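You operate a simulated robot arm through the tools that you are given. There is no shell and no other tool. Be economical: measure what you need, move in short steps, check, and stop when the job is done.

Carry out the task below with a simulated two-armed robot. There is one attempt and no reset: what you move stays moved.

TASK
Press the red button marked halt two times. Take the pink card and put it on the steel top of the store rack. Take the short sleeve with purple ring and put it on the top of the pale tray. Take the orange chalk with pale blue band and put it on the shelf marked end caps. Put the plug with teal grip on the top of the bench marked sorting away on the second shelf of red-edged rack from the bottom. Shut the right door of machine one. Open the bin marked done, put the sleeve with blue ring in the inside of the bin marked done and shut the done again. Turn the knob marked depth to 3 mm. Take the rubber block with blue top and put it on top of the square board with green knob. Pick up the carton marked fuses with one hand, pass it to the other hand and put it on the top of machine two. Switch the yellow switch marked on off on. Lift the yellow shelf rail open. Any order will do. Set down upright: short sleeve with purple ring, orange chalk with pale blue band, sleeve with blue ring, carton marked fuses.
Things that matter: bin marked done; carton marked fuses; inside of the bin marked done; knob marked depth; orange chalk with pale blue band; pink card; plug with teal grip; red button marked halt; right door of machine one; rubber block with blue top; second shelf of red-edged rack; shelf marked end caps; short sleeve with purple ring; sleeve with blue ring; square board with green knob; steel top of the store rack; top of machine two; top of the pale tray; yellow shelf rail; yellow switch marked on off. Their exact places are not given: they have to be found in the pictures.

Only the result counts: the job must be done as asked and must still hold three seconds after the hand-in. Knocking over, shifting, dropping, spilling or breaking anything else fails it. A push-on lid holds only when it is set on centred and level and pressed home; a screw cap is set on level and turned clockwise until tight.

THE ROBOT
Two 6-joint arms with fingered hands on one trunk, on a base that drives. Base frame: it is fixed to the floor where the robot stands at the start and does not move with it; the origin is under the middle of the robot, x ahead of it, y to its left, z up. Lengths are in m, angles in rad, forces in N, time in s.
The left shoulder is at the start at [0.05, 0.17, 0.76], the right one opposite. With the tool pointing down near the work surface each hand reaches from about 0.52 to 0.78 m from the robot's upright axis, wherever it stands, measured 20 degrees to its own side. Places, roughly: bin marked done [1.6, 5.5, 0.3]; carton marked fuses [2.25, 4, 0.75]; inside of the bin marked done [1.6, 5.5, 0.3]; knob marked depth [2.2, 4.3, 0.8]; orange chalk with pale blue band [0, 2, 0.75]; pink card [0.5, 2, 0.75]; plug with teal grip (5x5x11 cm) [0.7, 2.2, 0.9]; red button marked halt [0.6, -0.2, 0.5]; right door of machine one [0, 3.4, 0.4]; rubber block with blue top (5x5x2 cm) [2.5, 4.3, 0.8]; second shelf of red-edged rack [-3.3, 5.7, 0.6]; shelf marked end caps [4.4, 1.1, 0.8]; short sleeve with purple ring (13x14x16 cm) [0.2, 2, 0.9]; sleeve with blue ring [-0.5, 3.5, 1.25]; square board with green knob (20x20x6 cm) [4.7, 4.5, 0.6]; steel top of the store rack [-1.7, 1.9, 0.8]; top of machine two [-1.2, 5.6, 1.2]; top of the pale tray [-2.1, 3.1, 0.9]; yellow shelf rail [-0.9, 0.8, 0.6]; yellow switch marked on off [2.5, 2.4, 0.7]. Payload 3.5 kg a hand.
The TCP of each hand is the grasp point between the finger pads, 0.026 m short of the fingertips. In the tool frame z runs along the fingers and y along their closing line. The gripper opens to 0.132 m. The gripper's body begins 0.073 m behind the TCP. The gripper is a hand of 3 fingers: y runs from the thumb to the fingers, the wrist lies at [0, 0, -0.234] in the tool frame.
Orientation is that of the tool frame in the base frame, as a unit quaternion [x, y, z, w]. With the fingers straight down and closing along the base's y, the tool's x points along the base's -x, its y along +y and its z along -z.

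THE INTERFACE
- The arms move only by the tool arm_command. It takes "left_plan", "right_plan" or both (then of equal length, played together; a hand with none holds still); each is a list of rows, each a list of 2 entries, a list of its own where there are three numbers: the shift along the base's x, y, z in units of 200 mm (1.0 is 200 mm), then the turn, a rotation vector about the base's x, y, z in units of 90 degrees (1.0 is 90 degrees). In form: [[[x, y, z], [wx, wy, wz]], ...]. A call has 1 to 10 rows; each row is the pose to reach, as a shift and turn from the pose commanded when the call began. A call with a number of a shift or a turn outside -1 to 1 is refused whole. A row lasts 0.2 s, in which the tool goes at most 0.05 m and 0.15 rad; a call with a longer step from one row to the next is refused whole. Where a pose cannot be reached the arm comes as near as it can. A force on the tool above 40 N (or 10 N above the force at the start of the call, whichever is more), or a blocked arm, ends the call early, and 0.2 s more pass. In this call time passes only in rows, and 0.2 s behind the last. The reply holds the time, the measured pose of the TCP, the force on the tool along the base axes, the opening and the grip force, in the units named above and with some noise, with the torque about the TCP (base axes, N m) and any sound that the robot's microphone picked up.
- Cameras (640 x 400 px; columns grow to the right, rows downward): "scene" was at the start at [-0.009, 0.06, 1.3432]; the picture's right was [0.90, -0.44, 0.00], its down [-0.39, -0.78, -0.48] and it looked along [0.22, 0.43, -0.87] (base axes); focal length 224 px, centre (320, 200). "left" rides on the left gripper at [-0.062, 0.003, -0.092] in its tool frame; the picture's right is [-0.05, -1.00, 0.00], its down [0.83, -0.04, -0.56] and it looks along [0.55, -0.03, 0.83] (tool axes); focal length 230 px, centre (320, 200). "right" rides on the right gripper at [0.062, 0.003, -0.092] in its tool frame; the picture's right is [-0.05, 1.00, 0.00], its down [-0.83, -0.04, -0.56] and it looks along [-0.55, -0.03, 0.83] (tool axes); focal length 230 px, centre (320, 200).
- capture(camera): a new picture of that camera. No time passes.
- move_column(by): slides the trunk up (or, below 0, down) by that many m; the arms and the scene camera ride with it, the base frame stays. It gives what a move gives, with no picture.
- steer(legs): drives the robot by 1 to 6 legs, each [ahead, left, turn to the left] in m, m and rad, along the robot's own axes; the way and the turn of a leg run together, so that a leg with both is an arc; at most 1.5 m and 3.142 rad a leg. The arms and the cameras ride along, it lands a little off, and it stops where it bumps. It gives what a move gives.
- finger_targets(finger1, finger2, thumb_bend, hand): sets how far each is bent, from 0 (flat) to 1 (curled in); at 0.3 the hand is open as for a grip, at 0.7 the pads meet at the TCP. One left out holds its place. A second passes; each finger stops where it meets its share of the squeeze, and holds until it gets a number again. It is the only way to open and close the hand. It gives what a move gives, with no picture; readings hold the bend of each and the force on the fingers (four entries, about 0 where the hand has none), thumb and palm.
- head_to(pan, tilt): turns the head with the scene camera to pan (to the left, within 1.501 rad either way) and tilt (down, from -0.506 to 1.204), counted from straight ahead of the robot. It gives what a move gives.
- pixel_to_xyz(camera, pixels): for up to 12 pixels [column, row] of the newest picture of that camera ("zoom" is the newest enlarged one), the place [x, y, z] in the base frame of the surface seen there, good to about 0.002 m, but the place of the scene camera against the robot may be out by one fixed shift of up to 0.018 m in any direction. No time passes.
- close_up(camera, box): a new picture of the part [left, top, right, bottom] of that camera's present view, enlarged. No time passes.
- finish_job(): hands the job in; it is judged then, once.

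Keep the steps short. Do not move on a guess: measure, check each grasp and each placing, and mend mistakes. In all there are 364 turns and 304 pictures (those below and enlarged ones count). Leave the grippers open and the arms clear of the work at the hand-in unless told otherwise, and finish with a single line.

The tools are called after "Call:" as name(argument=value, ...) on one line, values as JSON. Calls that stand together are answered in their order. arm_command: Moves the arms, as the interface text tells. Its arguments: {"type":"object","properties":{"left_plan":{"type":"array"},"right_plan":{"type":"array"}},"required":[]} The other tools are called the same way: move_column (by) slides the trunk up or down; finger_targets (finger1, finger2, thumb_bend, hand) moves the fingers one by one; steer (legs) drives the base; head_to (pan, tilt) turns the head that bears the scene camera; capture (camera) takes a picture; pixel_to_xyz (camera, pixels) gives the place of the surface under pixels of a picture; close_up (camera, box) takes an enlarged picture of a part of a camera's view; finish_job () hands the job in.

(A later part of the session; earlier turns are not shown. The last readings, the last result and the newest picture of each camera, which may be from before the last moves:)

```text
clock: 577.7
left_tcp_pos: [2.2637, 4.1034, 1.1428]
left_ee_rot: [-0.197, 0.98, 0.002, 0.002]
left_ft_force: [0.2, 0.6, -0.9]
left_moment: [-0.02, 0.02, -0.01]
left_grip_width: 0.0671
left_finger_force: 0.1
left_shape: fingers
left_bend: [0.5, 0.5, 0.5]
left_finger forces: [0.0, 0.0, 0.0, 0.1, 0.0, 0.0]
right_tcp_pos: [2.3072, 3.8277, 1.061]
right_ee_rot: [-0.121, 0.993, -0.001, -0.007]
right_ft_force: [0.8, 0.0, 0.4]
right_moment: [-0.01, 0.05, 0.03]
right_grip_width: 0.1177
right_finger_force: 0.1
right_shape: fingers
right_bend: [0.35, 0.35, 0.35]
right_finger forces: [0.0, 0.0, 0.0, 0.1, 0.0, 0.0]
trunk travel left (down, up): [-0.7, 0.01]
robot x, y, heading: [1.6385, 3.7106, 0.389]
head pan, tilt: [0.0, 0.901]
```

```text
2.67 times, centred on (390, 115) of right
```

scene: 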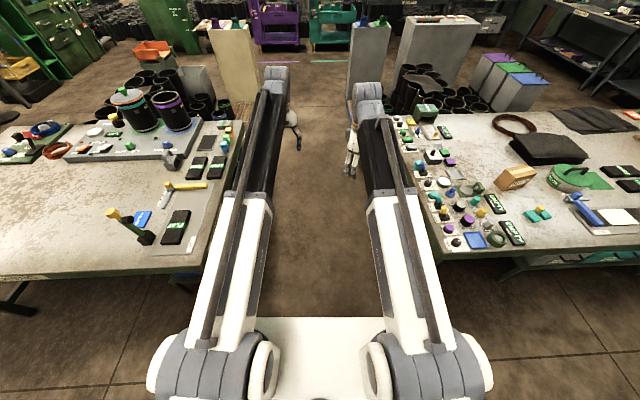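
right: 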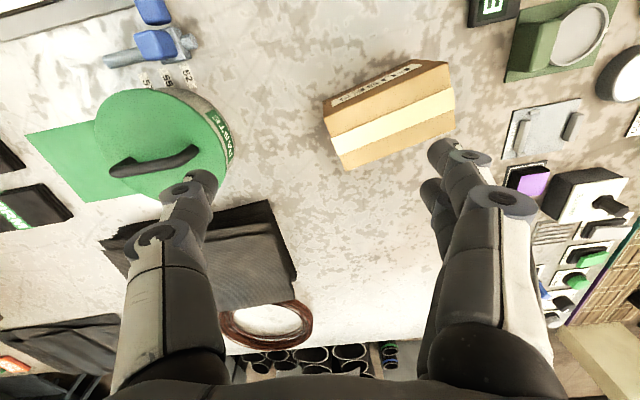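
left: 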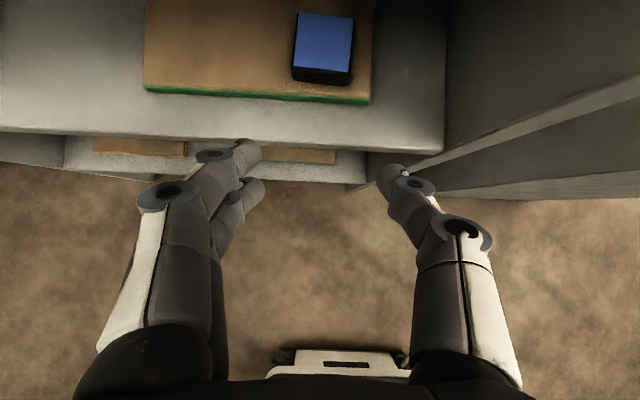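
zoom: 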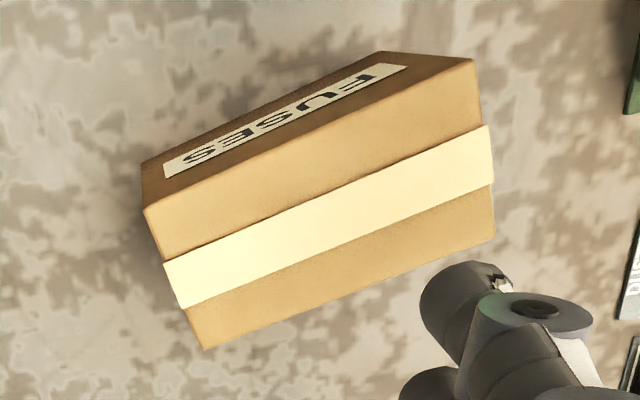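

The carton is 12.4 × 6.5 cm, 10 cm tall, centre (2.296,3.902). Plan: the left hand grips its left half across the narrow width, tilted outward; later the right hand takes the right half. I'll slide the robot right 0.17 m, raise the right hand out of the way and turn the left hand.

Call:
steer(legs=[[0, -0.17, 0]])

Call:
arm_command(left_plan=[[[0, 0, 0], [0, 0, -0.088]], [[0, 0, 0], [0, 0, -0.175]], [[0, 0, 0], [0, 0, -0.263]], [[0, 0, 0], [0, 0, -0.351]], [[0, 0, 0], [0, 0, -0.438]], [[0, 0, 0], [0, 0, -0.526]], [[0, 0, 0], [0, 0, -0.614]], [[0, 0, 0], [0, 0, -0.702]], [[0, 0, 0], [0, 0, -0.79]], [[0, 0, 0], [0, 0, -0.877]]])

Call:
arm_command(left_plan=[[[0, 0, 0], [-0.07, -0.028, 0]], [[0, 0, 0], [-0.14, -0.057, 0]], [[0, 0, 0], [-0.205, -0.084, 0]]])

Call:
finger_targets(hand="left", finger1=0.42, finger2=0.42, thumb_bend=0.42)

Call:
capture(camera="left")

```text
clock: 579.2
left_tcp_pos: [2.3291, 3.9439, 1.143]
left_ee_rot: [-0.196, 0.981, 0.003, 0.002]
left_ft_force: [-0.3, 0.6, -0.2]
left_moment: [-0.02, 0.0, 0.0]
left_grip_width: 0.0672
left_finger_force: 0.1
left_shape: fingers
left_bend: [0.5, 0.5, 0.5]
left_finger forces: [0.0, 0.0, 0.0, 0.1, 0.0, 0.1]
right_tcp_pos: [2.3714, 3.6686, 1.0606]
right_ee_rot: [-0.119, 0.993, 0.0, -0.007]
right_ft_force: [0.1, -0.5, -0.1]
right_moment: [0.02, 0.01, 0.05]
right_grip_width: 0.1179
right_finger_force: 0.0
right_shape: fingers
right_bend: [0.35, 0.35, 0.35]
right_finger forces: [0.0, 0.0, 0.1, 0.0, 0.1, 0.0]
trunk travel left (down, up): [-0.7, 0.01]
robot x, y, heading: [1.7004, 3.5592, 0.386]
head pan, tilt: [0.0, 0.901]
```

```text
clock: 581.4
left_tcp_pos: [2.328, 3.9445, 1.1431]
left_ee_rot: [0.474, 0.881, 0.0, 0.003]
left_ft_force: [0.1, 0.5, -0.2]
left_moment: [-0.01, -0.04, 0.03]
left_grip_width: 0.0671
left_finger_force: 0.1
left_shape: fingers
left_bend: [0.5, 0.5, 0.5]
left_finger forces: [0.0, 0.1, 0.0, 0.0, 0.0, 0.1]
right_tcp_pos: [2.3715, 3.6701, 1.0612]
right_ee_rot: [-0.119, 0.993, 0.0, -0.007]
right_ft_force: [-0.2, -0.4, -0.2]
right_moment: [0.04, 0.01, -0.03]
right_grip_width: 0.1176
right_finger_force: 0.1
right_shape: fingers
right_bend: [0.35, 0.35, 0.35]
right_finger forces: [0.0, 0.0, 0.0, 0.0, 0.1, 0.1]
trunk travel left (down, up): [-0.7, 0.01]
robot x, y, heading: [1.7011, 3.5531, 0.388]
head pan, tilt: [0.0, 0.901]
```

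```text
clock: 582.2
left_tcp_pos: [2.3295, 3.9441, 1.1418]
left_ee_rot: [0.464, 0.868, -0.11, 0.137]
left_ft_force: [0.1, -0.3, -0.2]
left_moment: [0.01, -0.02, -0.02]
left_grip_width: 0.0674
left_finger_force: 0.0
left_shape: fingers
left_bend: [0.5, 0.5, 0.5]
left_finger forces: [0.1, 0.0, 0.1, 0.0, 0.0, 0.0]
right_tcp_pos: [2.3699, 3.6691, 1.0604]
right_ee_rot: [-0.119, 0.993, -0.001, -0.007]
right_ft_force: [0.3, -0.2, -0.2]
right_moment: [-0.01, 0.0, 0.0]
right_grip_width: 0.1174
right_finger_force: 0.1
right_shape: fingers
right_bend: [0.35, 0.35, 0.35]
right_finger forces: [0.1, 0.0, 0.1, 0.0, 0.1, 0.1]
trunk travel left (down, up): [-0.7, 0.01]
robot x, y, heading: [1.7016, 3.5588, 0.385]
head pan, tilt: [0.0, 0.901]
```

```text
clock: 583.2
left_tcp_pos: [2.3272, 3.9447, 1.1424]
left_ee_rot: [0.464, 0.868, -0.11, 0.137]
left_ft_force: [-1.5, -0.7, 0.7]
left_moment: [0.02, 0.02, 0.0]
left_grip_width: 0.0942
left_finger_force: 0.1
left_shape: fingers
left_bend: [0.42, 0.42, 0.42]
left_finger forces: [0.1, 0.0, 0.0, 0.0, 0.1, 0.0]
right_tcp_pos: [2.3709, 3.6691, 1.0605]
right_ee_rot: [-0.119, 0.993, 0.0, -0.007]
right_ft_force: [-0.4, -0.2, 0.4]
right_moment: [-0.03, 0.02, 0.01]
right_grip_width: 0.1177
right_finger_force: 0.2
right_shape: fingers
right_bend: [0.35, 0.35, 0.35]
right_finger forces: [0.0, 0.0, 0.0, 0.0, 0.0, 0.0]
trunk travel left (down, up): [-0.7, 0.01]
robot x, y, heading: [1.7012, 3.5561, 0.39]
head pan, tilt: [0.0, 0.901]
```

```text
81 pictures are left
```

left: 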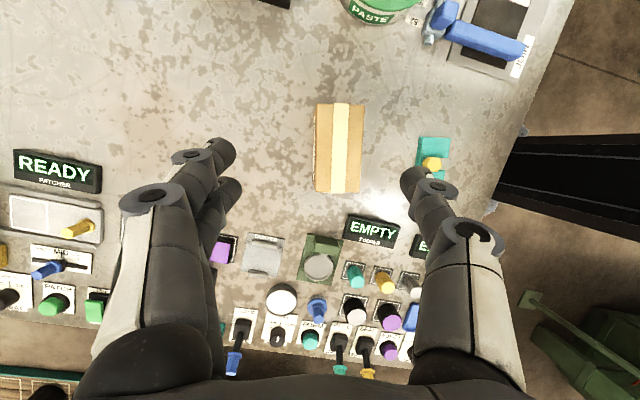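

The carton lines up with the closing line. I'll level the small roll error and move above the carton's left half, descending part-way.

Call:
arm_command(left_plan=[[[-0.12, -0.04, -0.1], [0.022, -0.034, 0]], [[-0.243, -0.086, -0.25], [0.022, -0.034, 0]], [[-0.243, -0.086, -0.5], [0.022, -0.034, 0]], [[-0.243, -0.086, -0.75], [0.022, -0.034, 0]], [[-0.243, -0.086, -0.9], [0.022, -0.034, 0]]])

Call:
capture(camera="left")

```text
clock: 584.4
left_tcp_pos: [2.2824, 3.9295, 0.9611]
left_ee_rot: [0.47, 0.866, -0.082, 0.152]
left_ft_force: [0.6, 1.0, -0.7]
left_moment: [-0.02, 0.01, -0.01]
left_grip_width: 0.0944
left_finger_force: 0.1
left_shape: fingers
left_bend: [0.42, 0.42, 0.42]
left_finger forces: [0.0, 0.0, 0.1, 0.0, 0.1, 0.0]
right_tcp_pos: [2.3715, 3.669, 1.0619]
right_ee_rot: [-0.12, 0.993, 0.0, -0.007]
right_ft_force: [0.0, 0.1, -1.0]
right_moment: [0.0, -0.02, -0.02]
right_grip_width: 0.118
right_finger_force: 0.0
right_shape: fingers
right_bend: [0.35, 0.35, 0.35]
right_finger forces: [0.0, 0.1, 0.0, 0.0, 0.1, 0.0]
trunk travel left (down, up): [-0.7, 0.01]
robot x, y, heading: [1.7026, 3.5594, 0.384]
head pan, tilt: [0.0, 0.901]
```

```text
80 pictures are left
```

left: 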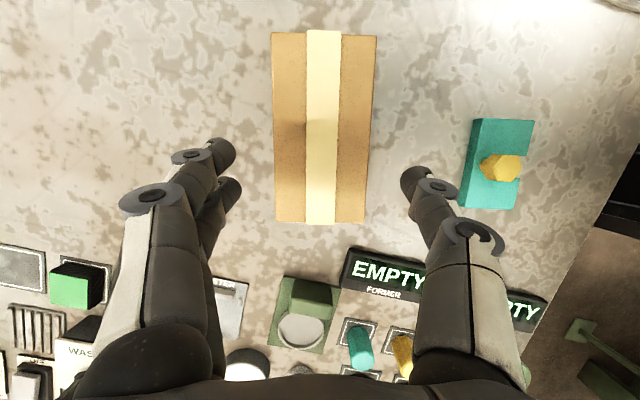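

Call:
arm_command(left_plan=[[[0, 0, -0.2], [0, 0, 0]], [[0, 0, -0.4], [0, 0, 0]], [[0, 0, -0.49], [0, 0, 0]]])

Call:
finger_targets(hand="left", finger1=0.65, finger2=0.65, thumb_bend=0.65)

Call:
capture(camera="left")

```text
clock: 585.2
left_tcp_pos: [2.2821, 3.9289, 0.8646]
left_ee_rot: [0.469, 0.866, -0.083, 0.152]
left_ft_force: [0.2, 0.3, -0.3]
left_moment: [-0.01, 0.0, -0.01]
left_grip_width: 0.0944
left_finger_force: 0.1
left_shape: fingers
left_bend: [0.42, 0.42, 0.42]
left_finger forces: [0.0, 0.0, 0.1, 0.0, 0.0, 0.0]
right_tcp_pos: [2.37, 3.668, 1.0612]
right_ee_rot: [-0.119, 0.993, -0.001, -0.006]
right_ft_force: [-0.9, -1.4, 0.5]
right_moment: [0.0, 0.0, 0.0]
right_grip_width: 0.1179
right_finger_force: 0.0
right_shape: fingers
right_bend: [0.35, 0.35, 0.35]
right_finger forces: [0.0, 0.0, 0.1, 0.0, 0.0, 0.0]
trunk travel left (down, up): [-0.7, 0.01]
robot x, y, heading: [1.701, 3.5548, 0.386]
head pan, tilt: [0.0, 0.901]
```

```text
clock: 586.2
left_tcp_pos: [2.2818, 3.9287, 0.8643]
left_ee_rot: [0.47, 0.866, -0.083, 0.152]
left_ft_force: [-0.6, -0.1, 0.5]
left_moment: [0.02, -0.02, 0.0]
left_grip_width: 0.0674
left_finger_force: 20.6
left_shape: fingers
left_bend: [0.5, 0.5, 0.56]
left_finger forces: [9.5, 10.7, 0.0, 0.1, 20.5, 0.0]
right_tcp_pos: [2.3715, 3.6679, 1.0613]
right_ee_rot: [-0.119, 0.993, -0.001, -0.006]
right_ft_force: [0.0, -1.5, -0.9]
right_moment: [0.0, 0.0, 0.0]
right_grip_width: 0.1175
right_finger_force: 0.0
right_shape: fingers
right_bend: [0.35, 0.35, 0.35]
right_finger forces: [0.0, 0.1, 0.0, 0.1, 0.0, 0.0]
trunk travel left (down, up): [-0.7, 0.01]
robot x, y, heading: [1.7003, 3.5576, 0.388]
head pan, tilt: [0.0, 0.901]
```

```text
79 pictures are left
```

left: 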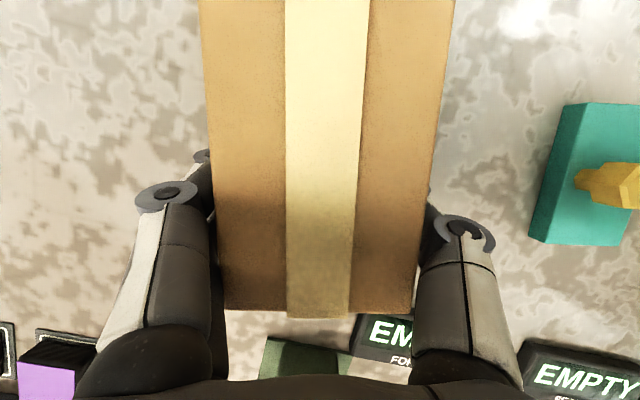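

Held with 20 N. I'll lift it 150 mm, and turn the left hand a further −16° to suit the right hand's reach.

Call:
arm_command(left_plan=[[[0, 0, 0.1], [0, 0, 0]], [[0, 0, 0.3], [0, 0, 0]], [[0, 0, 0.5], [0, 0, -0.06]], [[0, 0, 0.7], [0, 0, -0.12]], [[-0.05, 0, 0.85], [0, 0, -0.18]]])

Call:
capture(camera="left")

```text
clock: 587.4
left_tcp_pos: [2.2718, 3.9279, 1.035]
left_ee_rot: [0.588, 0.791, -0.103, 0.139]
left_ft_force: [-0.1, -0.9, -1.7]
left_moment: [0.04, 0.01, -0.01]
left_grip_width: 0.0674
left_finger_force: 20.4
left_shape: fingers
left_bend: [0.5, 0.5, 0.56]
left_finger forces: [9.4, 10.8, 0.0, 0.1, 20.2, 0.0]
right_tcp_pos: [2.3714, 3.6689, 1.0612]
right_ee_rot: [-0.119, 0.993, 0.0, -0.007]
right_ft_force: [-0.1, 0.2, 0.1]
right_moment: [0.0, 0.01, 0.0]
right_grip_width: 0.1177
right_finger_force: 0.2
right_shape: fingers
right_bend: [0.35, 0.35, 0.35]
right_finger forces: [0.1, 0.0, 0.0, 0.1, 0.0, 0.0]
trunk travel left (down, up): [-0.7, 0.01]
robot x, y, heading: [1.6996, 3.5564, 0.39]
head pan, tilt: [0.0, 0.901]
```

```text
78 pictures are left
```

left: 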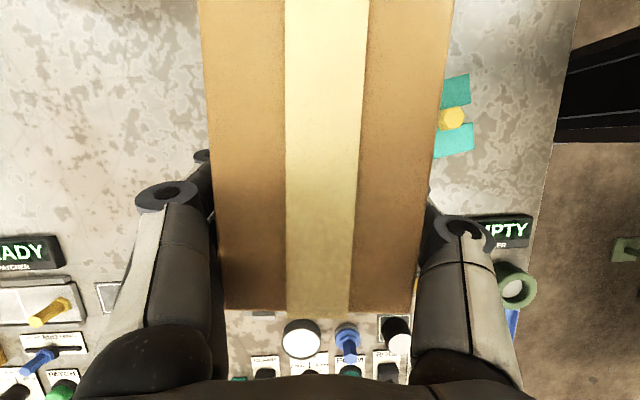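

The carton weighs little and is held well. I'll back the base 0.3 m from the table, then turn the right hand to face it for the pass.

Call:
steer(legs=[[-0.3, 0, 0]])

Call:
arm_command(right_plan=[[[0, 0, 0.05], [0, 0, 0.093]], [[0, 0, 0.1], [0, 0, 0.187]], [[0, 0, 0.15], [0, 0, 0.28]], [[0, 0, 0.2], [0, 0, 0.373]], [[0, 0, 0.25], [0, 0, 0.467]], [[0, 0, 0.3], [0, 0, 0.56]], [[0, 0, 0.35], [0, 0, 0.653]], [[0, 0, 0.4], [0, 0, 0.747]], [[0, 0, 0.45], [0, 0, 0.84]], [[0, 0, 0.5], [0, 0, 0.93]]])

Call:
finger_targets(hand="right", finger1=0.4, finger2=0.4, thumb_bend=0.4)

```text
clock: 589.4
left_tcp_pos: [1.9914, 3.8169, 1.0354]
left_ee_rot: [0.584, 0.793, -0.103, 0.139]
left_ft_force: [-0.2, -0.2, -1.8]
left_moment: [0.03, -0.01, -0.01]
left_grip_width: 0.0673
left_finger_force: 19.9
left_shape: fingers
left_bend: [0.5, 0.5, 0.56]
left_finger forces: [9.4, 10.8, 0.0, 0.1, 20.2, 0.1]
right_tcp_pos: [2.0911, 3.5589, 1.0625]
right_ee_rot: [-0.123, 0.992, -0.001, -0.006]
right_ft_force: [0.4, 0.8, -1.1]
right_moment: [0.03, 0.03, 0.01]
right_grip_width: 0.1177
right_finger_force: 0.2
right_shape: fingers
right_bend: [0.35, 0.35, 0.35]
right_finger forces: [0.0, 0.1, 0.0, 0.1, 0.0, 0.0]
trunk travel left (down, up): [-0.7, 0.01]
robot x, y, heading: [1.4242, 3.4388, 0.389]
head pan, tilt: [0.0, 0.901]
```

```text
clock: 591.6
left_tcp_pos: [1.9926, 3.818, 1.035]
left_ee_rot: [0.584, 0.793, -0.102, 0.139]
left_ft_force: [0.2, -0.8, -1.4]
left_moment: [0.04, 0.0, 0.0]
left_grip_width: 0.0674
left_finger_force: 20.0
left_shape: fingers
left_bend: [0.5, 0.5, 0.56]
left_finger forces: [9.4, 10.8, 0.0, 0.1, 20.3, 0.0]
right_tcp_pos: [2.0933, 3.5579, 1.1612]
right_ee_rot: [0.754, -0.657, 0.005, 0.005]
right_ft_force: [-0.6, -0.7, -0.1]
right_moment: [0.04, -0.02, 0.01]
right_grip_width: 0.1175
right_finger_force: 0.1
right_shape: fingers
right_bend: [0.35, 0.35, 0.35]
right_finger forces: [0.1, 0.0, 0.0, 0.1, 0.0, 0.0]
trunk travel left (down, up): [-0.7, 0.01]
robot x, y, heading: [1.4237, 3.4407, 0.393]
head pan, tilt: [0.0, 0.901]
```

```text
clock: 592.6
left_tcp_pos: [1.9914, 3.8174, 1.0344]
left_ee_rot: [0.584, 0.793, -0.102, 0.14]
left_ft_force: [0.2, 0.9, -1.5]
left_moment: [0.03, -0.01, -0.03]
left_grip_width: 0.0675
left_finger_force: 20.5
left_shape: fingers
left_bend: [0.5, 0.5, 0.56]
left_finger forces: [9.4, 10.9, 0.1, 0.1, 20.2, 0.0]
right_tcp_pos: [2.0915, 3.5581, 1.1596]
right_ee_rot: [0.752, -0.659, 0.006, 0.005]
right_ft_force: [0.1, 0.4, 0.6]
right_moment: [0.03, 0.0, 0.0]
right_grip_width: 0.1023
right_finger_force: 0.1
right_shape: fingers
right_bend: [0.4, 0.4, 0.4]
right_finger forces: [0.1, 0.1, 0.1, 0.0, 0.1, 0.1]
trunk travel left (down, up): [-0.7, 0.01]
robot x, y, heading: [1.4222, 3.4423, 0.39]
head pan, tilt: [0.0, 0.901]
```

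Call:
arm_command(right_plan=[[[0, 0, 0], [0, 0, 0.055]], [[0, 0, 0], [0, 0, 0.107]]])

Call:
arm_command(right_plan=[[[0, 0.1, 0], [0.07, 0.022, 0]], [[-0.05, 0.2, 0], [0.14, 0.044, 0]], [[-0.1, 0.35, 0], [0.212, 0.066, 0]], [[-0.2, 0.5, 0], [0.212, 0.066, 0]]])

Call:
capture(camera="right")

Call:
capture(camera="scene")

```text
clock: 593.2
left_tcp_pos: [1.9911, 3.8171, 1.0348]
left_ee_rot: [0.584, 0.793, -0.102, 0.139]
left_ft_force: [-0.4, 0.3, -0.9]
left_moment: [0.04, 0.05, -0.01]
left_grip_width: 0.0675
left_finger_force: 19.5
left_shape: fingers
left_bend: [0.5, 0.5, 0.56]
left_finger forces: [9.3, 10.8, 0.0, 0.0, 20.2, 0.0]
right_tcp_pos: [2.0916, 3.5592, 1.1611]
right_ee_rot: [0.805, -0.593, 0.006, 0.004]
right_ft_force: [0.1, -0.1, -0.4]
right_moment: [-0.02, 0.0, 0.03]
right_grip_width: 0.1023
right_finger_force: 0.0
right_shape: fingers
right_bend: [0.4, 0.4, 0.4]
right_finger forces: [0.0, 0.0, 0.0, 0.1, 0.0, 0.0]
trunk travel left (down, up): [-0.7, 0.01]
robot x, y, heading: [1.422, 3.441, 0.395]
head pan, tilt: [0.0, 0.901]
```

```text
clock: 594.2
left_tcp_pos: [1.9916, 3.8168, 1.0342]
left_ee_rot: [0.584, 0.793, -0.102, 0.139]
left_ft_force: [-0.7, 0.8, -1.1]
left_moment: [0.03, -0.01, 0.04]
left_grip_width: 0.0673
left_finger_force: 20.4
left_shape: fingers
left_bend: [0.5, 0.5, 0.56]
left_finger forces: [9.3, 10.9, 0.0, 0.1, 20.2, 0.0]
right_tcp_pos: [2.0512, 3.6587, 1.1619]
right_ee_rot: [0.794, -0.584, -0.135, -0.099]
right_ft_force: [0.0, -0.1, 0.1]
right_moment: [0.0, 0.0, -0.04]
right_grip_width: 0.1022
right_finger_force: 0.0
right_shape: fingers
right_bend: [0.4, 0.4, 0.4]
right_finger forces: [0.0, 0.1, 0.0, 0.1, 0.0, 0.1]
trunk travel left (down, up): [-0.7, 0.01]
robot x, y, heading: [1.423, 3.443, 0.389]
head pan, tilt: [0.0, 0.901]
```

```text
77 pictures are left
```

right: 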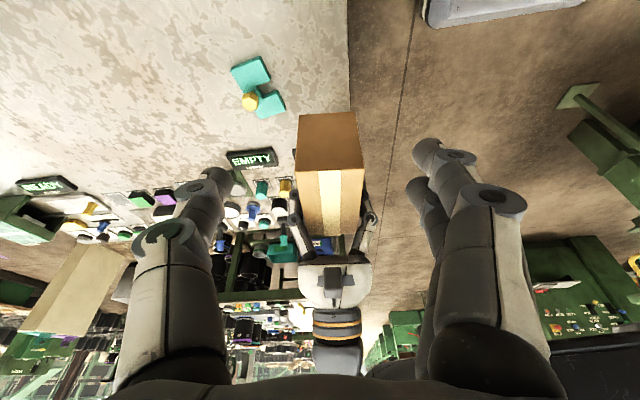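

```text
76 pictures are left
```

scene: 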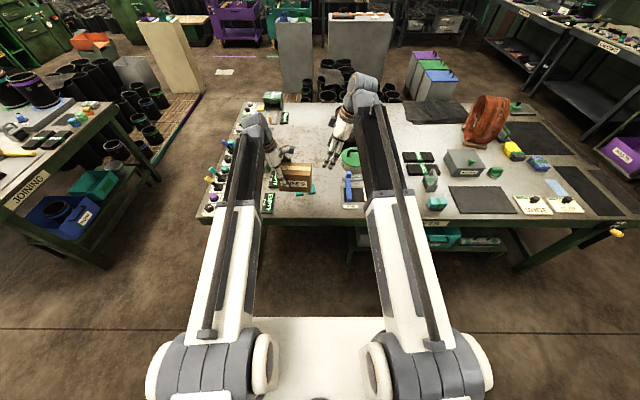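

Call:
pixel_to_xyz(camera="right", pixels=[[300, 172], [360, 172], [330, 172], [330, 230], [330, 140], [305, 230], [355, 230], [330, 118]])

```text
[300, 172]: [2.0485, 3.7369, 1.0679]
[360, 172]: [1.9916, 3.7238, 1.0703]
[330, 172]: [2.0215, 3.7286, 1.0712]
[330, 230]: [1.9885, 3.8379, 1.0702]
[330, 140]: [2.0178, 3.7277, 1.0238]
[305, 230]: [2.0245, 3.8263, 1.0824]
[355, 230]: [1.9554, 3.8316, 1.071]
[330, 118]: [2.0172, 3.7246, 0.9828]
```

The box's right end is at (2.0215,3.729,1.071). I'll move to the pre-grasp point and then along the tool axis down over its right half.

Call:
arm_command(right_plan=[[[-0.07, 0.15, -0.03], [0, 0, 0]], [[-0.135, 0.3075, -0.07], [0, 0, 0]], [[-0.155, 0.37, -0.26], [0, 0, 0]], [[-0.175, 0.43, -0.45], [0, 0, 0]]])

Call:
capture(camera="right")

Call:
close_up(camera="scene", box=[210, 60, 420, 240])

```text
clock: 595.2
left_tcp_pos: [1.9925, 3.8171, 1.0341]
left_ee_rot: [0.584, 0.793, -0.102, 0.139]
left_ft_force: [-0.5, 0.2, -0.8]
left_moment: [0.03, 0.0, -0.02]
left_grip_width: 0.0673
left_finger_force: 19.9
left_shape: fingers
left_bend: [0.5, 0.5, 0.56]
left_finger forces: [9.2, 10.8, 0.1, 0.0, 20.2, 0.0]
right_tcp_pos: [2.0185, 3.742, 1.0711]
right_ee_rot: [0.794, -0.584, -0.135, -0.099]
right_ft_force: [0.1, 0.3, 0.2]
right_moment: [0.04, 0.0, 0.0]
right_grip_width: 0.1021
right_finger_force: 0.0
right_shape: fingers
right_bend: [0.4, 0.4, 0.4]
right_finger forces: [0.0, 0.0, 0.0, 0.1, 0.0, 0.0]
trunk travel left (down, up): [-0.7, 0.01]
robot x, y, heading: [1.4233, 3.4455, 0.398]
head pan, tilt: [0.0, 0.901]
```

```text
75 pictures are left
```

right: 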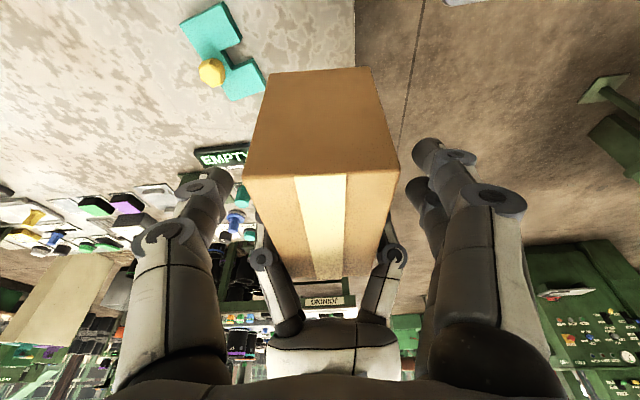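

```text
2.22 times, centred on (315, 150) of scene
```

zoom: 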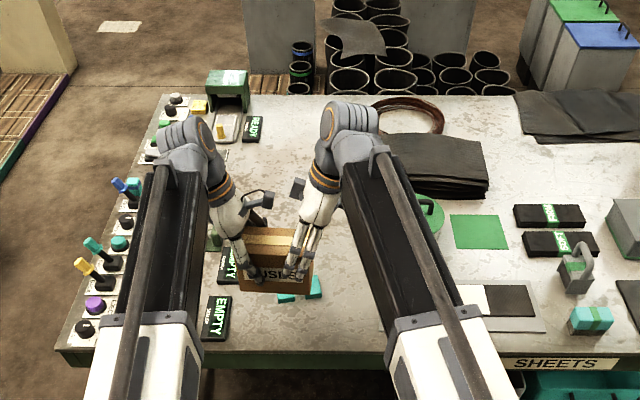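

Call:
arm_command(right_plan=[[[-0.015, 0.03, -0.08], [0, 0, 0]], [[-0.03, 0.065, -0.16], [0, 0, 0]]])

Call:
finger_targets(hand="right", finger1=0.65, finger2=0.65, thumb_bend=0.65)

Call:
capture(camera="right")

```text
clock: 595.8
left_tcp_pos: [1.9916, 3.8185, 1.0354]
left_ee_rot: [0.585, 0.793, -0.103, 0.139]
left_ft_force: [0.4, 0.0, -0.6]
left_moment: [0.04, 0.02, -0.02]
left_grip_width: 0.0675
left_finger_force: 20.7
left_shape: fingers
left_bend: [0.5, 0.5, 0.56]
left_finger forces: [9.4, 10.8, 0.0, 0.0, 20.1, 0.0]
right_tcp_pos: [2.0118, 3.7567, 1.0393]
right_ee_rot: [0.794, -0.585, -0.134, -0.099]
right_ft_force: [0.0, 0.2, 1.4]
right_moment: [0.01, -0.02, 0.0]
right_grip_width: 0.1022
right_finger_force: 0.0
right_shape: fingers
right_bend: [0.4, 0.4, 0.4]
right_finger forces: [0.0, 0.0, 0.0, 0.0, 0.0, 0.0]
trunk travel left (down, up): [-0.7, 0.01]
robot x, y, heading: [1.4225, 3.4426, 0.394]
head pan, tilt: [0.0, 0.901]
```

```text
clock: 596.8
left_tcp_pos: [1.9925, 3.8173, 1.0352]
left_ee_rot: [0.584, 0.793, -0.103, 0.14]
left_ft_force: [-1.4, -2.8, -0.7]
left_moment: [0.01, -0.18, -0.15]
left_grip_width: 0.0675
left_finger_force: 19.8
left_shape: fingers
left_bend: [0.5, 0.5, 0.57]
left_finger forces: [8.7, 10.4, 0.0, 0.0, 20.7, 0.0]
right_tcp_pos: [2.0126, 3.7572, 1.0395]
right_ee_rot: [0.794, -0.584, -0.135, -0.099]
right_ft_force: [1.1, 0.7, 0.3]
right_moment: [0.0, 0.17, 0.04]
right_grip_width: 0.0674
right_finger_force: 20.3
right_shape: fingers
right_bend: [0.5, 0.5, 0.56]
right_finger forces: [9.5, 9.4, 0.0, 0.0, 20.6, 0.1]
trunk travel left (down, up): [-0.7, 0.01]
robot x, y, heading: [1.4247, 3.441, 0.385]
head pan, tilt: [0.0, 0.901]
```

```text
73 pictures are left
```

right: 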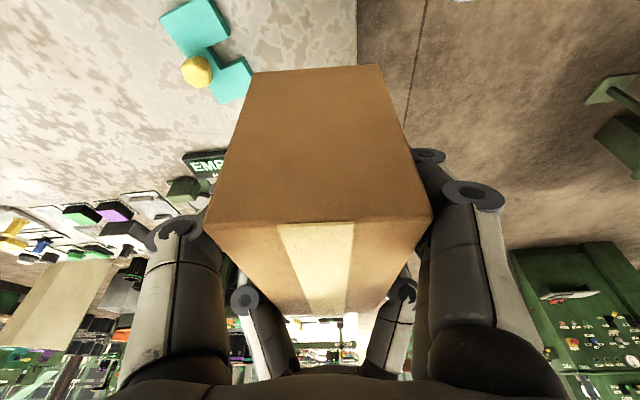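

Both hands hold it. I'll open the left hand and withdraw it up and to the left.

Call:
finger_targets(hand="left", finger1=0.38, finger2=0.38, thumb_bend=0.38)

Call:
arm_command(left_plan=[[[-0.02, 0.07, 0.2], [0, 0, 0]], [[-0.045, 0.145, 0.42], [0, 0, 0]], [[-0.07, 0.23, 0.64], [0, 0, 0]], [[-0.07, 0.45, 0.64], [0, 0, 0]], [[-0.07, 0.65, 0.64], [0, 0, 0]]])

Call:
capture(camera="right")

```text
clock: 597.8
left_tcp_pos: [1.9915, 3.8176, 1.0351]
left_ee_rot: [0.585, 0.793, -0.103, 0.139]
left_ft_force: [0.5, 0.2, -0.1]
left_moment: [0.01, -0.01, 0.03]
left_grip_width: 0.1078
left_finger_force: 0.0
left_shape: fingers
left_bend: [0.38, 0.38, 0.38]
left_finger forces: [0.1, 0.1, 0.0, 0.1, 0.0, 0.1]
right_tcp_pos: [2.0121, 3.7559, 1.0394]
right_ee_rot: [0.794, -0.585, -0.134, -0.099]
right_ft_force: [-1.1, 1.5, -0.1]
right_moment: [-0.04, -0.02, 0.0]
right_grip_width: 0.067
right_finger_force: 18.8
right_shape: fingers
right_bend: [0.5, 0.5, 0.57]
right_finger forces: [9.8, 9.5, 0.0, 0.0, 19.2, 0.0]
trunk travel left (down, up): [-0.7, 0.01]
robot x, y, heading: [1.425, 3.4402, 0.393]
head pan, tilt: [0.0, 0.901]
```

```text
clock: 599.0
left_tcp_pos: [1.9731, 3.9458, 1.165]
left_ee_rot: [0.585, 0.792, -0.102, 0.139]
left_ft_force: [-0.9, -0.5, -0.5]
left_moment: [-0.03, 0.0, -0.02]
left_grip_width: 0.1078
left_finger_force: 0.0
left_shape: fingers
left_bend: [0.38, 0.38, 0.38]
left_finger forces: [0.0, 0.0, 0.0, 0.0, 0.0, 0.0]
left hand out of reach, approached as far as the arm can: row 5
right_tcp_pos: [2.0134, 3.7567, 1.0399]
right_ee_rot: [0.794, -0.584, -0.135, -0.098]
right_ft_force: [0.6, 0.1, -0.1]
right_moment: [-0.02, 0.02, 0.03]
right_grip_width: 0.0673
right_finger_force: 18.6
right_shape: fingers
right_bend: [0.5, 0.5, 0.57]
right_finger forces: [9.8, 9.5, 0.1, 0.0, 19.1, 0.1]
trunk travel left (down, up): [-0.7, 0.01]
robot x, y, heading: [1.4277, 3.4457, 0.387]
head pan, tilt: [0.0, 0.901]
```

```text
72 pictures are left
```

right: 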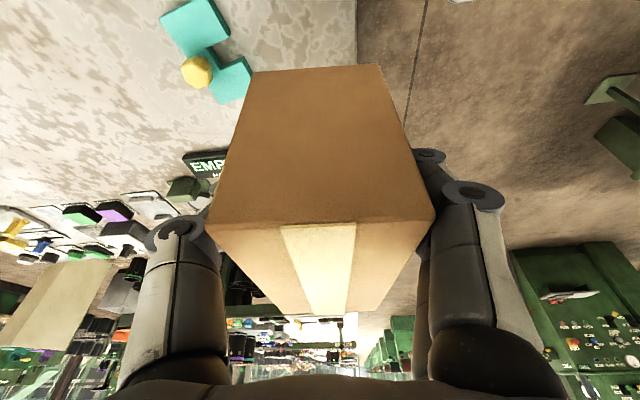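

Pass completed: the right hand alone holds the carton. Next I'll fetch the teal-grip plug with the left hand. First straighten the left hand's tilt and raise the carton a bit; then drive to the sorting bench's far side.

Call:
arm_command(left_plan=[[[0, 0, 0], [0.07, 0.022, 0]], [[0, 0, 0], [0.14, 0.044, 0]], [[0, 0, 0], [0.212, 0.066, 0]]], right_plan=[[[0, 0, 0.15], [0, 0, 0]], [[0, 0, 0.3], [0, 0, 0]], [[0, 0, 0.45], [0, 0, 0]]])

Call:
steer(legs=[[-0.2, 0, 0], [0, 0, -1.578], [0, -1.05, 0]])

Call:
head_to(pan=0.1, tilt=0.9)

Call:
capture(camera="scene")

```text
clock: 599.8
left_tcp_pos: [1.9737, 3.9457, 1.1616]
left_ee_rot: [0.593, 0.805, 0.001, -0.002]
left_ft_force: [-1.1, 0.4, 0.9]
left_moment: [0.0, 0.0, 0.0]
left_grip_width: 0.1077
left_finger_force: 0.0
left_shape: fingers
left_bend: [0.38, 0.38, 0.38]
left_finger forces: [0.0, 0.1, 0.0, 0.0, 0.0, 0.0]
right_tcp_pos: [2.0126, 3.7581, 1.1289]
right_ee_rot: [0.795, -0.583, -0.135, -0.099]
right_ft_force: [-0.1, -0.2, -1.9]
right_moment: [-0.05, 0.0, 0.01]
right_grip_width: 0.0671
right_finger_force: 19.3
right_shape: fingers
right_bend: [0.5, 0.5, 0.57]
right_finger forces: [9.8, 9.4, 0.0, 0.0, 19.2, 0.0]
trunk travel left (down, up): [-0.7, 0.01]
robot x, y, heading: [1.4248, 3.4438, 0.39]
head pan, tilt: [0.0, 0.901]
```

```text
clock: 610.3
left_tcp_pos: [0.7498, 2.448, 1.1608]
left_ee_rot: [0.992, 0.13, 0.001, 0.0]
left_ft_force: [0.0, -0.5, 0.5]
left_moment: [0.0, 0.02, 0.0]
left_grip_width: 0.1074
left_finger_force: 0.1
left_shape: fingers
left_bend: [0.38, 0.38, 0.38]
left_finger forces: [0.1, 0.0, 0.0, 0.1, 0.0, 0.0]
right_tcp_pos: [0.5616, 2.4163, 1.1284]
right_ee_rot: [-0.13, 0.977, 0.022, 0.165]
right_ft_force: [-0.6, 0.2, -0.4]
right_moment: [-0.01, 0.07, 0.01]
right_grip_width: 0.0666
right_finger_force: 18.2
right_shape: fingers
right_bend: [0.5, 0.5, 0.57]
right_finger forces: [9.1, 8.7, 0.1, 0.1, 17.9, 0.0]
trunk travel left (down, up): [-0.7, 0.01]
robot x, y, heading: [0.2701, 3.014, -1.216]
head pan, tilt: [0.0, 0.901]
```

```text
clock: 611.0
left_tcp_pos: [0.7503, 2.4469, 1.1619]
left_ee_rot: [0.992, 0.13, 0.001, -0.001]
left_ft_force: [-0.1, -0.1, 0.4]
left_moment: [0.01, 0.05, 0.01]
left_grip_width: 0.1073
left_finger_force: 0.1
left_shape: fingers
left_bend: [0.38, 0.38, 0.38]
left_finger forces: [0.1, 0.0, 0.0, 0.1, 0.0, 0.0]
right_tcp_pos: [0.5613, 2.4158, 1.1283]
right_ee_rot: [-0.129, 0.977, 0.022, 0.165]
right_ft_force: [0.7, 0.8, -1.5]
right_moment: [0.03, 0.03, 0.0]
right_grip_width: 0.0666
right_finger_force: 17.8
right_shape: fingers
right_bend: [0.5, 0.5, 0.57]
right_finger forces: [9.1, 8.9, 0.0, 0.1, 18.0, 0.0]
trunk travel left (down, up): [-0.7, 0.01]
robot x, y, heading: [0.2668, 3.0149, -1.219]
head pan, tilt: [0.099, 0.901]
```

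```text
71 pictures are left
```

scene: 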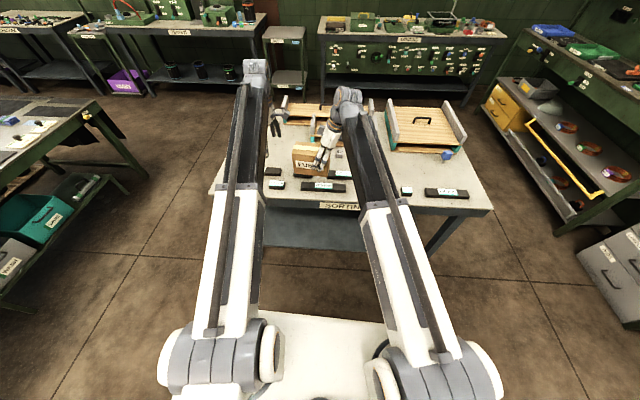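

Call:
steer(legs=[[0.24, -0.1, 0.03]])

Call:
capture(camera="left")

```text
clock: 612.8
left_tcp_pos: [0.7607, 2.2017, 1.1618]
left_ee_rot: [0.989, 0.146, 0.001, -0.001]
left_ft_force: [-1.1, 0.3, -0.3]
left_moment: [-0.01, 0.0, 0.01]
left_grip_width: 0.1077
left_finger_force: 0.0
left_shape: fingers
left_bend: [0.38, 0.38, 0.38]
left_finger forces: [0.0, 0.0, 0.1, 0.0, 0.0, 0.0]
right_tcp_pos: [0.5719, 2.1635, 1.128]
right_ee_rot: [-0.144, 0.975, 0.024, 0.165]
right_ft_force: [-0.1, -0.1, -1.9]
right_moment: [-0.02, 0.04, 0.07]
right_grip_width: 0.0665
right_finger_force: 17.8
right_shape: fingers
right_bend: [0.5, 0.5, 0.57]
right_finger forces: [9.1, 8.8, 0.0, 0.0, 18.0, 0.1]
trunk travel left (down, up): [-0.7, 0.01]
robot x, y, heading: [0.2646, 2.7534, -1.188]
head pan, tilt: [0.099, 0.901]
```

```text
70 pictures are left
```

left: 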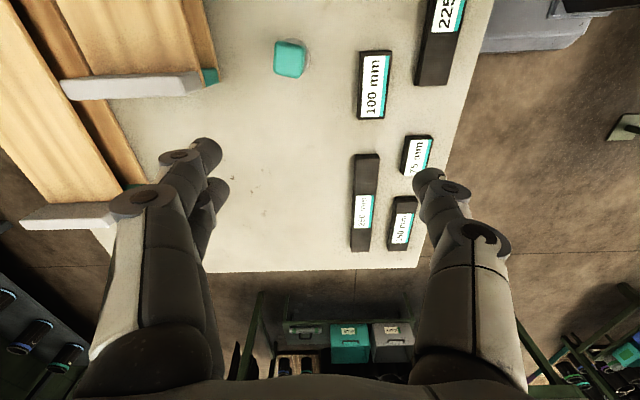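

Call:
pixel_to_xyz(camera="left", pixels=[[290, 56], [276, 45], [304, 46], [302, 72], [278, 72], [300, 90], [240, 60]])

Call:
close_up(camera="left", box=[240, 10, 340, 110])

```text
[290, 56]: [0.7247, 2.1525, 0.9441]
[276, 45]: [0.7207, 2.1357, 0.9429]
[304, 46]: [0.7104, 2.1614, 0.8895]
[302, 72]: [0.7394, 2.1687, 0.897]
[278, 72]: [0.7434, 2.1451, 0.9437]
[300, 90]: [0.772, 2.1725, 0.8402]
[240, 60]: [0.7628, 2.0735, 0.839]
```

```text
4.00 times, centred on (290, 60) of left
```

zoom: 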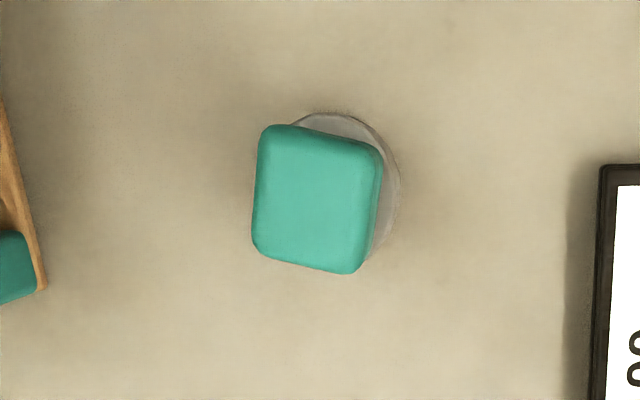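

The plug's teal grip is at (0.727,2.153), z 0.89–0.944. I'll move the carton hand 8 cm right, and bring the left hand down over the grip.

Call:
arm_command(left_plan=[[[-0.08, -0.12, 0], [0, 0, -0.045]], [[-0.17, -0.245, -0.1], [0, 0, -0.089]], [[-0.17, -0.245, -0.3], [0, 0, -0.089]], [[-0.17, -0.245, -0.5], [0, 0, -0.089]], [[-0.17, -0.245, -0.7], [0, 0, -0.089]]], right_plan=[[[-0.1, -0.04, 0], [0, 0, 0]], [[-0.2, -0.08, 0], [0, 0, 0]], [[-0.3, -0.12, 0], [0, 0, 0]], [[-0.37, -0.15, 0], [0, 0, 0]], [[-0.37, -0.15, 0], [0, 0, 0]]])

Call:
capture(camera="left")

```text
clock: 614.0
left_tcp_pos: [0.7284, 2.1536, 1.0216]
left_ee_rot: [0.997, 0.076, 0.001, -0.001]
left_ft_force: [0.3, 0.2, 0.1]
left_moment: [0.02, -0.01, 0.02]
left_grip_width: 0.1079
left_finger_force: 0.0
left_shape: fingers
left_bend: [0.38, 0.38, 0.38]
left_finger forces: [0.0, 0.0, 0.1, 0.0, 0.0, 0.0]
left hand out of reach, approached as far as the arm can: row 2
right_tcp_pos: [0.5014, 2.1349, 1.1294]
right_ee_rot: [-0.145, 0.975, 0.025, 0.165]
right_ft_force: [0.5, 0.0, -1.3]
right_moment: [0.04, 0.05, 0.01]
right_grip_width: 0.0664
right_finger_force: 17.7
right_shape: fingers
right_bend: [0.5, 0.5, 0.57]
right_finger forces: [9.0, 8.8, 0.0, 0.0, 17.8, 0.1]
trunk travel left (down, up): [-0.7, 0.01]
robot x, y, heading: [0.2636, 2.7557, -1.187]
head pan, tilt: [0.099, 0.901]
```

```text
68 pictures are left
```

left: 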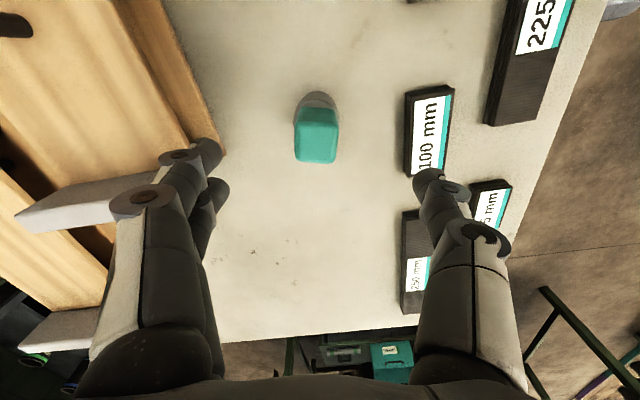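

Call:
finger_targets(hand="left", finger1=0.5, finger2=0.5, thumb_bend=0.5)

Call:
pixel_to_xyz(camera="left", pixels=[[316, 138], [297, 125], [337, 125], [336, 160], [298, 158], [318, 100], [205, 140], [60, 205]])

```text
clock: 615.0
left_tcp_pos: [0.7273, 2.1549, 1.0226]
left_ee_rot: [0.997, 0.076, 0.001, 0.0]
left_ft_force: [-0.5, -1.0, -0.3]
left_moment: [-0.01, 0.01, 0.01]
left_grip_width: 0.0684
left_finger_force: 0.1
left_shape: fingers
left_bend: [0.5, 0.5, 0.5]
left_finger forces: [0.0, 0.1, 0.1, 0.0, 0.0, 0.1]
right_tcp_pos: [0.4996, 2.1356, 1.1298]
right_ee_rot: [-0.146, 0.975, 0.025, 0.165]
right_ft_force: [0.0, 0.1, -0.9]
right_moment: [0.0, 0.02, 0.01]
right_grip_width: 0.0668
right_finger_force: 18.2
right_shape: fingers
right_bend: [0.5, 0.5, 0.57]
right_finger forces: [9.1, 8.8, 0.0, 0.0, 17.9, 0.0]
trunk travel left (down, up): [-0.7, 0.01]
robot x, y, heading: [0.2673, 2.7568, -1.186]
head pan, tilt: [0.099, 0.901]
```

```text
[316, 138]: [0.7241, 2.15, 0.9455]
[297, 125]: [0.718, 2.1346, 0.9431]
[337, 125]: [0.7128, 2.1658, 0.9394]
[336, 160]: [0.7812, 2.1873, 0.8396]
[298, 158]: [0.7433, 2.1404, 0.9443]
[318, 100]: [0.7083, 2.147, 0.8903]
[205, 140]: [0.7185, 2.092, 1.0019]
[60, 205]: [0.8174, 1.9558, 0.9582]
```

Call:
arm_command(left_plan=[[[-0.01, -0.022, -0.2], [0, 0, 0]], [[-0.01, -0.022, -0.4], [0, 0, 0]], [[-0.01, -0.022, -0.5], [0, 0, 0]]])

Call:
finger_targets(hand="left", finger1=0.7, finger2=0.7, thumb_bend=0.7)

Call:
capture(camera="left")

```text
clock: 615.8
left_tcp_pos: [0.7243, 2.1487, 0.9207]
left_ee_rot: [0.997, 0.076, 0.001, -0.001]
left_ft_force: [-0.8, -0.8, -0.3]
left_moment: [-0.04, 0.0, 0.01]
left_grip_width: 0.0682
left_finger_force: 0.0
left_shape: fingers
left_bend: [0.5, 0.5, 0.5]
left_finger forces: [0.0, 0.1, 0.0, 0.1, 0.1, 0.0]
right_tcp_pos: [0.5004, 2.136, 1.1301]
right_ee_rot: [-0.145, 0.975, 0.024, 0.165]
right_ft_force: [-0.6, 0.2, -2.2]
right_moment: [0.0, 0.03, -0.03]
right_grip_width: 0.0668
right_finger_force: 18.1
right_shape: fingers
right_bend: [0.5, 0.5, 0.57]
right_finger forces: [9.0, 8.8, 0.1, 0.1, 17.8, 0.1]
trunk travel left (down, up): [-0.7, 0.01]
robot x, y, heading: [0.2634, 2.7545, -1.189]
head pan, tilt: [0.099, 0.901]
```

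```text
clock: 616.8
left_tcp_pos: [0.7235, 2.1488, 0.9212]
left_ee_rot: [0.997, 0.077, 0.001, -0.001]
left_ft_force: [-1.3, 0.1, 0.6]
left_moment: [-0.02, 0.03, 0.02]
left_grip_width: 0.0321
left_finger_force: 13.1
left_shape: fingers
left_bend: [0.62, 0.62, 0.64]
left_finger forces: [6.4, 6.4, 0.0, 0.0, 12.8, 0.0]
right_tcp_pos: [0.4996, 2.1351, 1.1298]
right_ee_rot: [-0.145, 0.975, 0.025, 0.165]
right_ft_force: [-0.9, 0.3, -2.0]
right_moment: [-0.03, 0.05, 0.0]
right_grip_width: 0.0667
right_finger_force: 18.0
right_shape: fingers
right_bend: [0.5, 0.5, 0.57]
right_finger forces: [9.0, 8.9, 0.0, 0.0, 17.8, 0.0]
trunk travel left (down, up): [-0.7, 0.01]
robot x, y, heading: [0.2637, 2.7528, -1.183]
head pan, tilt: [0.099, 0.901]
```

```text
67 pictures are left
```

left: 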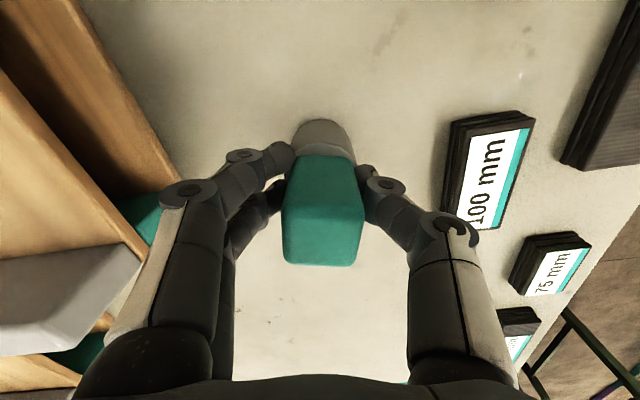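

Gripped. I'll lift the plug, back away from the bench, and drive west then north (backwards) up the aisle toward machine two.

Call:
arm_command(left_plan=[[[0, 0, 0.1], [0, 0, 0]], [[0, 0, 0.3], [0, 0, 0]], [[0, 0, 0.5], [0, 0, 0]], [[0, 0, 0.7], [0, 0, 0]], [[0, 0, 0.9], [0, 0, 0]]])

Call:
steer(legs=[[-0.2, 0, 0], [0, -1.3, 0]])

Call:
head_to(pan=-1.4, tilt=0.4)

Call:
capture(camera="scene")

```text
clock: 618.0
left_tcp_pos: [0.7248, 2.1494, 1.1022]
left_ee_rot: [0.997, 0.077, 0.001, 0.001]
left_ft_force: [-0.2, 0.3, -2.2]
left_moment: [-0.04, 0.01, -0.01]
left_grip_width: 0.032
left_finger_force: 12.5
left_shape: fingers
left_bend: [0.62, 0.62, 0.64]
left_finger forces: [6.4, 6.3, 0.0, 0.0, 12.8, 0.0]
right_tcp_pos: [0.499, 2.136, 1.1306]
right_ee_rot: [-0.144, 0.975, 0.024, 0.165]
right_ft_force: [0.4, 0.6, -1.2]
right_moment: [-0.03, 0.04, 0.02]
right_grip_width: 0.0664
right_finger_force: 17.7
right_shape: fingers
right_bend: [0.5, 0.5, 0.57]
right_finger forces: [9.1, 8.8, 0.1, 0.0, 17.9, 0.0]
trunk travel left (down, up): [-0.7, 0.01]
robot x, y, heading: [0.2629, 2.7545, -1.187]
head pan, tilt: [0.099, 0.901]
```

```text
clock: 625.8
left_tcp_pos: [-0.5555, 1.8429, 1.103]
left_ee_rot: [0.997, 0.079, 0.001, 0.001]
left_ft_force: [-0.1, 0.1, -2.7]
left_moment: [-0.02, 0.02, 0.02]
left_grip_width: 0.0319
left_finger_force: 12.9
left_shape: fingers
left_bend: [0.62, 0.62, 0.64]
left_finger forces: [6.3, 6.3, 0.0, 0.0, 12.7, 0.0]
right_tcp_pos: [-0.7814, 1.8277, 1.1298]
right_ee_rot: [-0.148, 0.975, 0.025, 0.165]
right_ft_force: [-0.5, -0.3, -1.8]
right_moment: [0.0, 0.05, 0.02]
right_grip_width: 0.0667
right_finger_force: 18.0
right_shape: fingers
right_bend: [0.5, 0.5, 0.57]
right_finger forces: [9.1, 8.8, 0.0, 0.0, 18.0, 0.0]
trunk travel left (down, up): [-0.7, 0.01]
robot x, y, heading: [-1.021, 2.4478, -1.183]
head pan, tilt: [0.099, 0.901]
```

```text
clock: 627.4
left_tcp_pos: [-0.5552, 1.8431, 1.1036]
left_ee_rot: [0.997, 0.081, 0.001, 0.001]
left_ft_force: [-0.1, 0.1, -2.2]
left_moment: [-0.02, 0.04, -0.02]
left_grip_width: 0.032
left_finger_force: 13.3
left_shape: fingers
left_bend: [0.62, 0.62, 0.64]
left_finger forces: [6.3, 6.2, 0.0, 0.0, 12.8, 0.0]
right_tcp_pos: [-0.7801, 1.8282, 1.1299]
right_ee_rot: [-0.148, 0.975, 0.025, 0.165]
right_ft_force: [-0.4, -1.0, -1.1]
right_moment: [-0.03, 0.04, -0.01]
right_grip_width: 0.0667
right_finger_force: 17.8
right_shape: fingers
right_bend: [0.5, 0.5, 0.57]
right_finger forces: [9.1, 8.8, 0.0, 0.0, 17.9, 0.0]
trunk travel left (down, up): [-0.7, 0.01]
robot x, y, heading: [-1.0219, 2.4463, -1.178]
head pan, tilt: [-1.4, 0.4]
```

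```text
66 pictures are left
```

scene: 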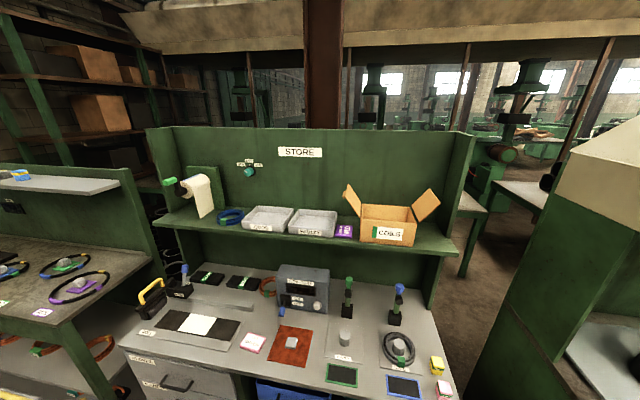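

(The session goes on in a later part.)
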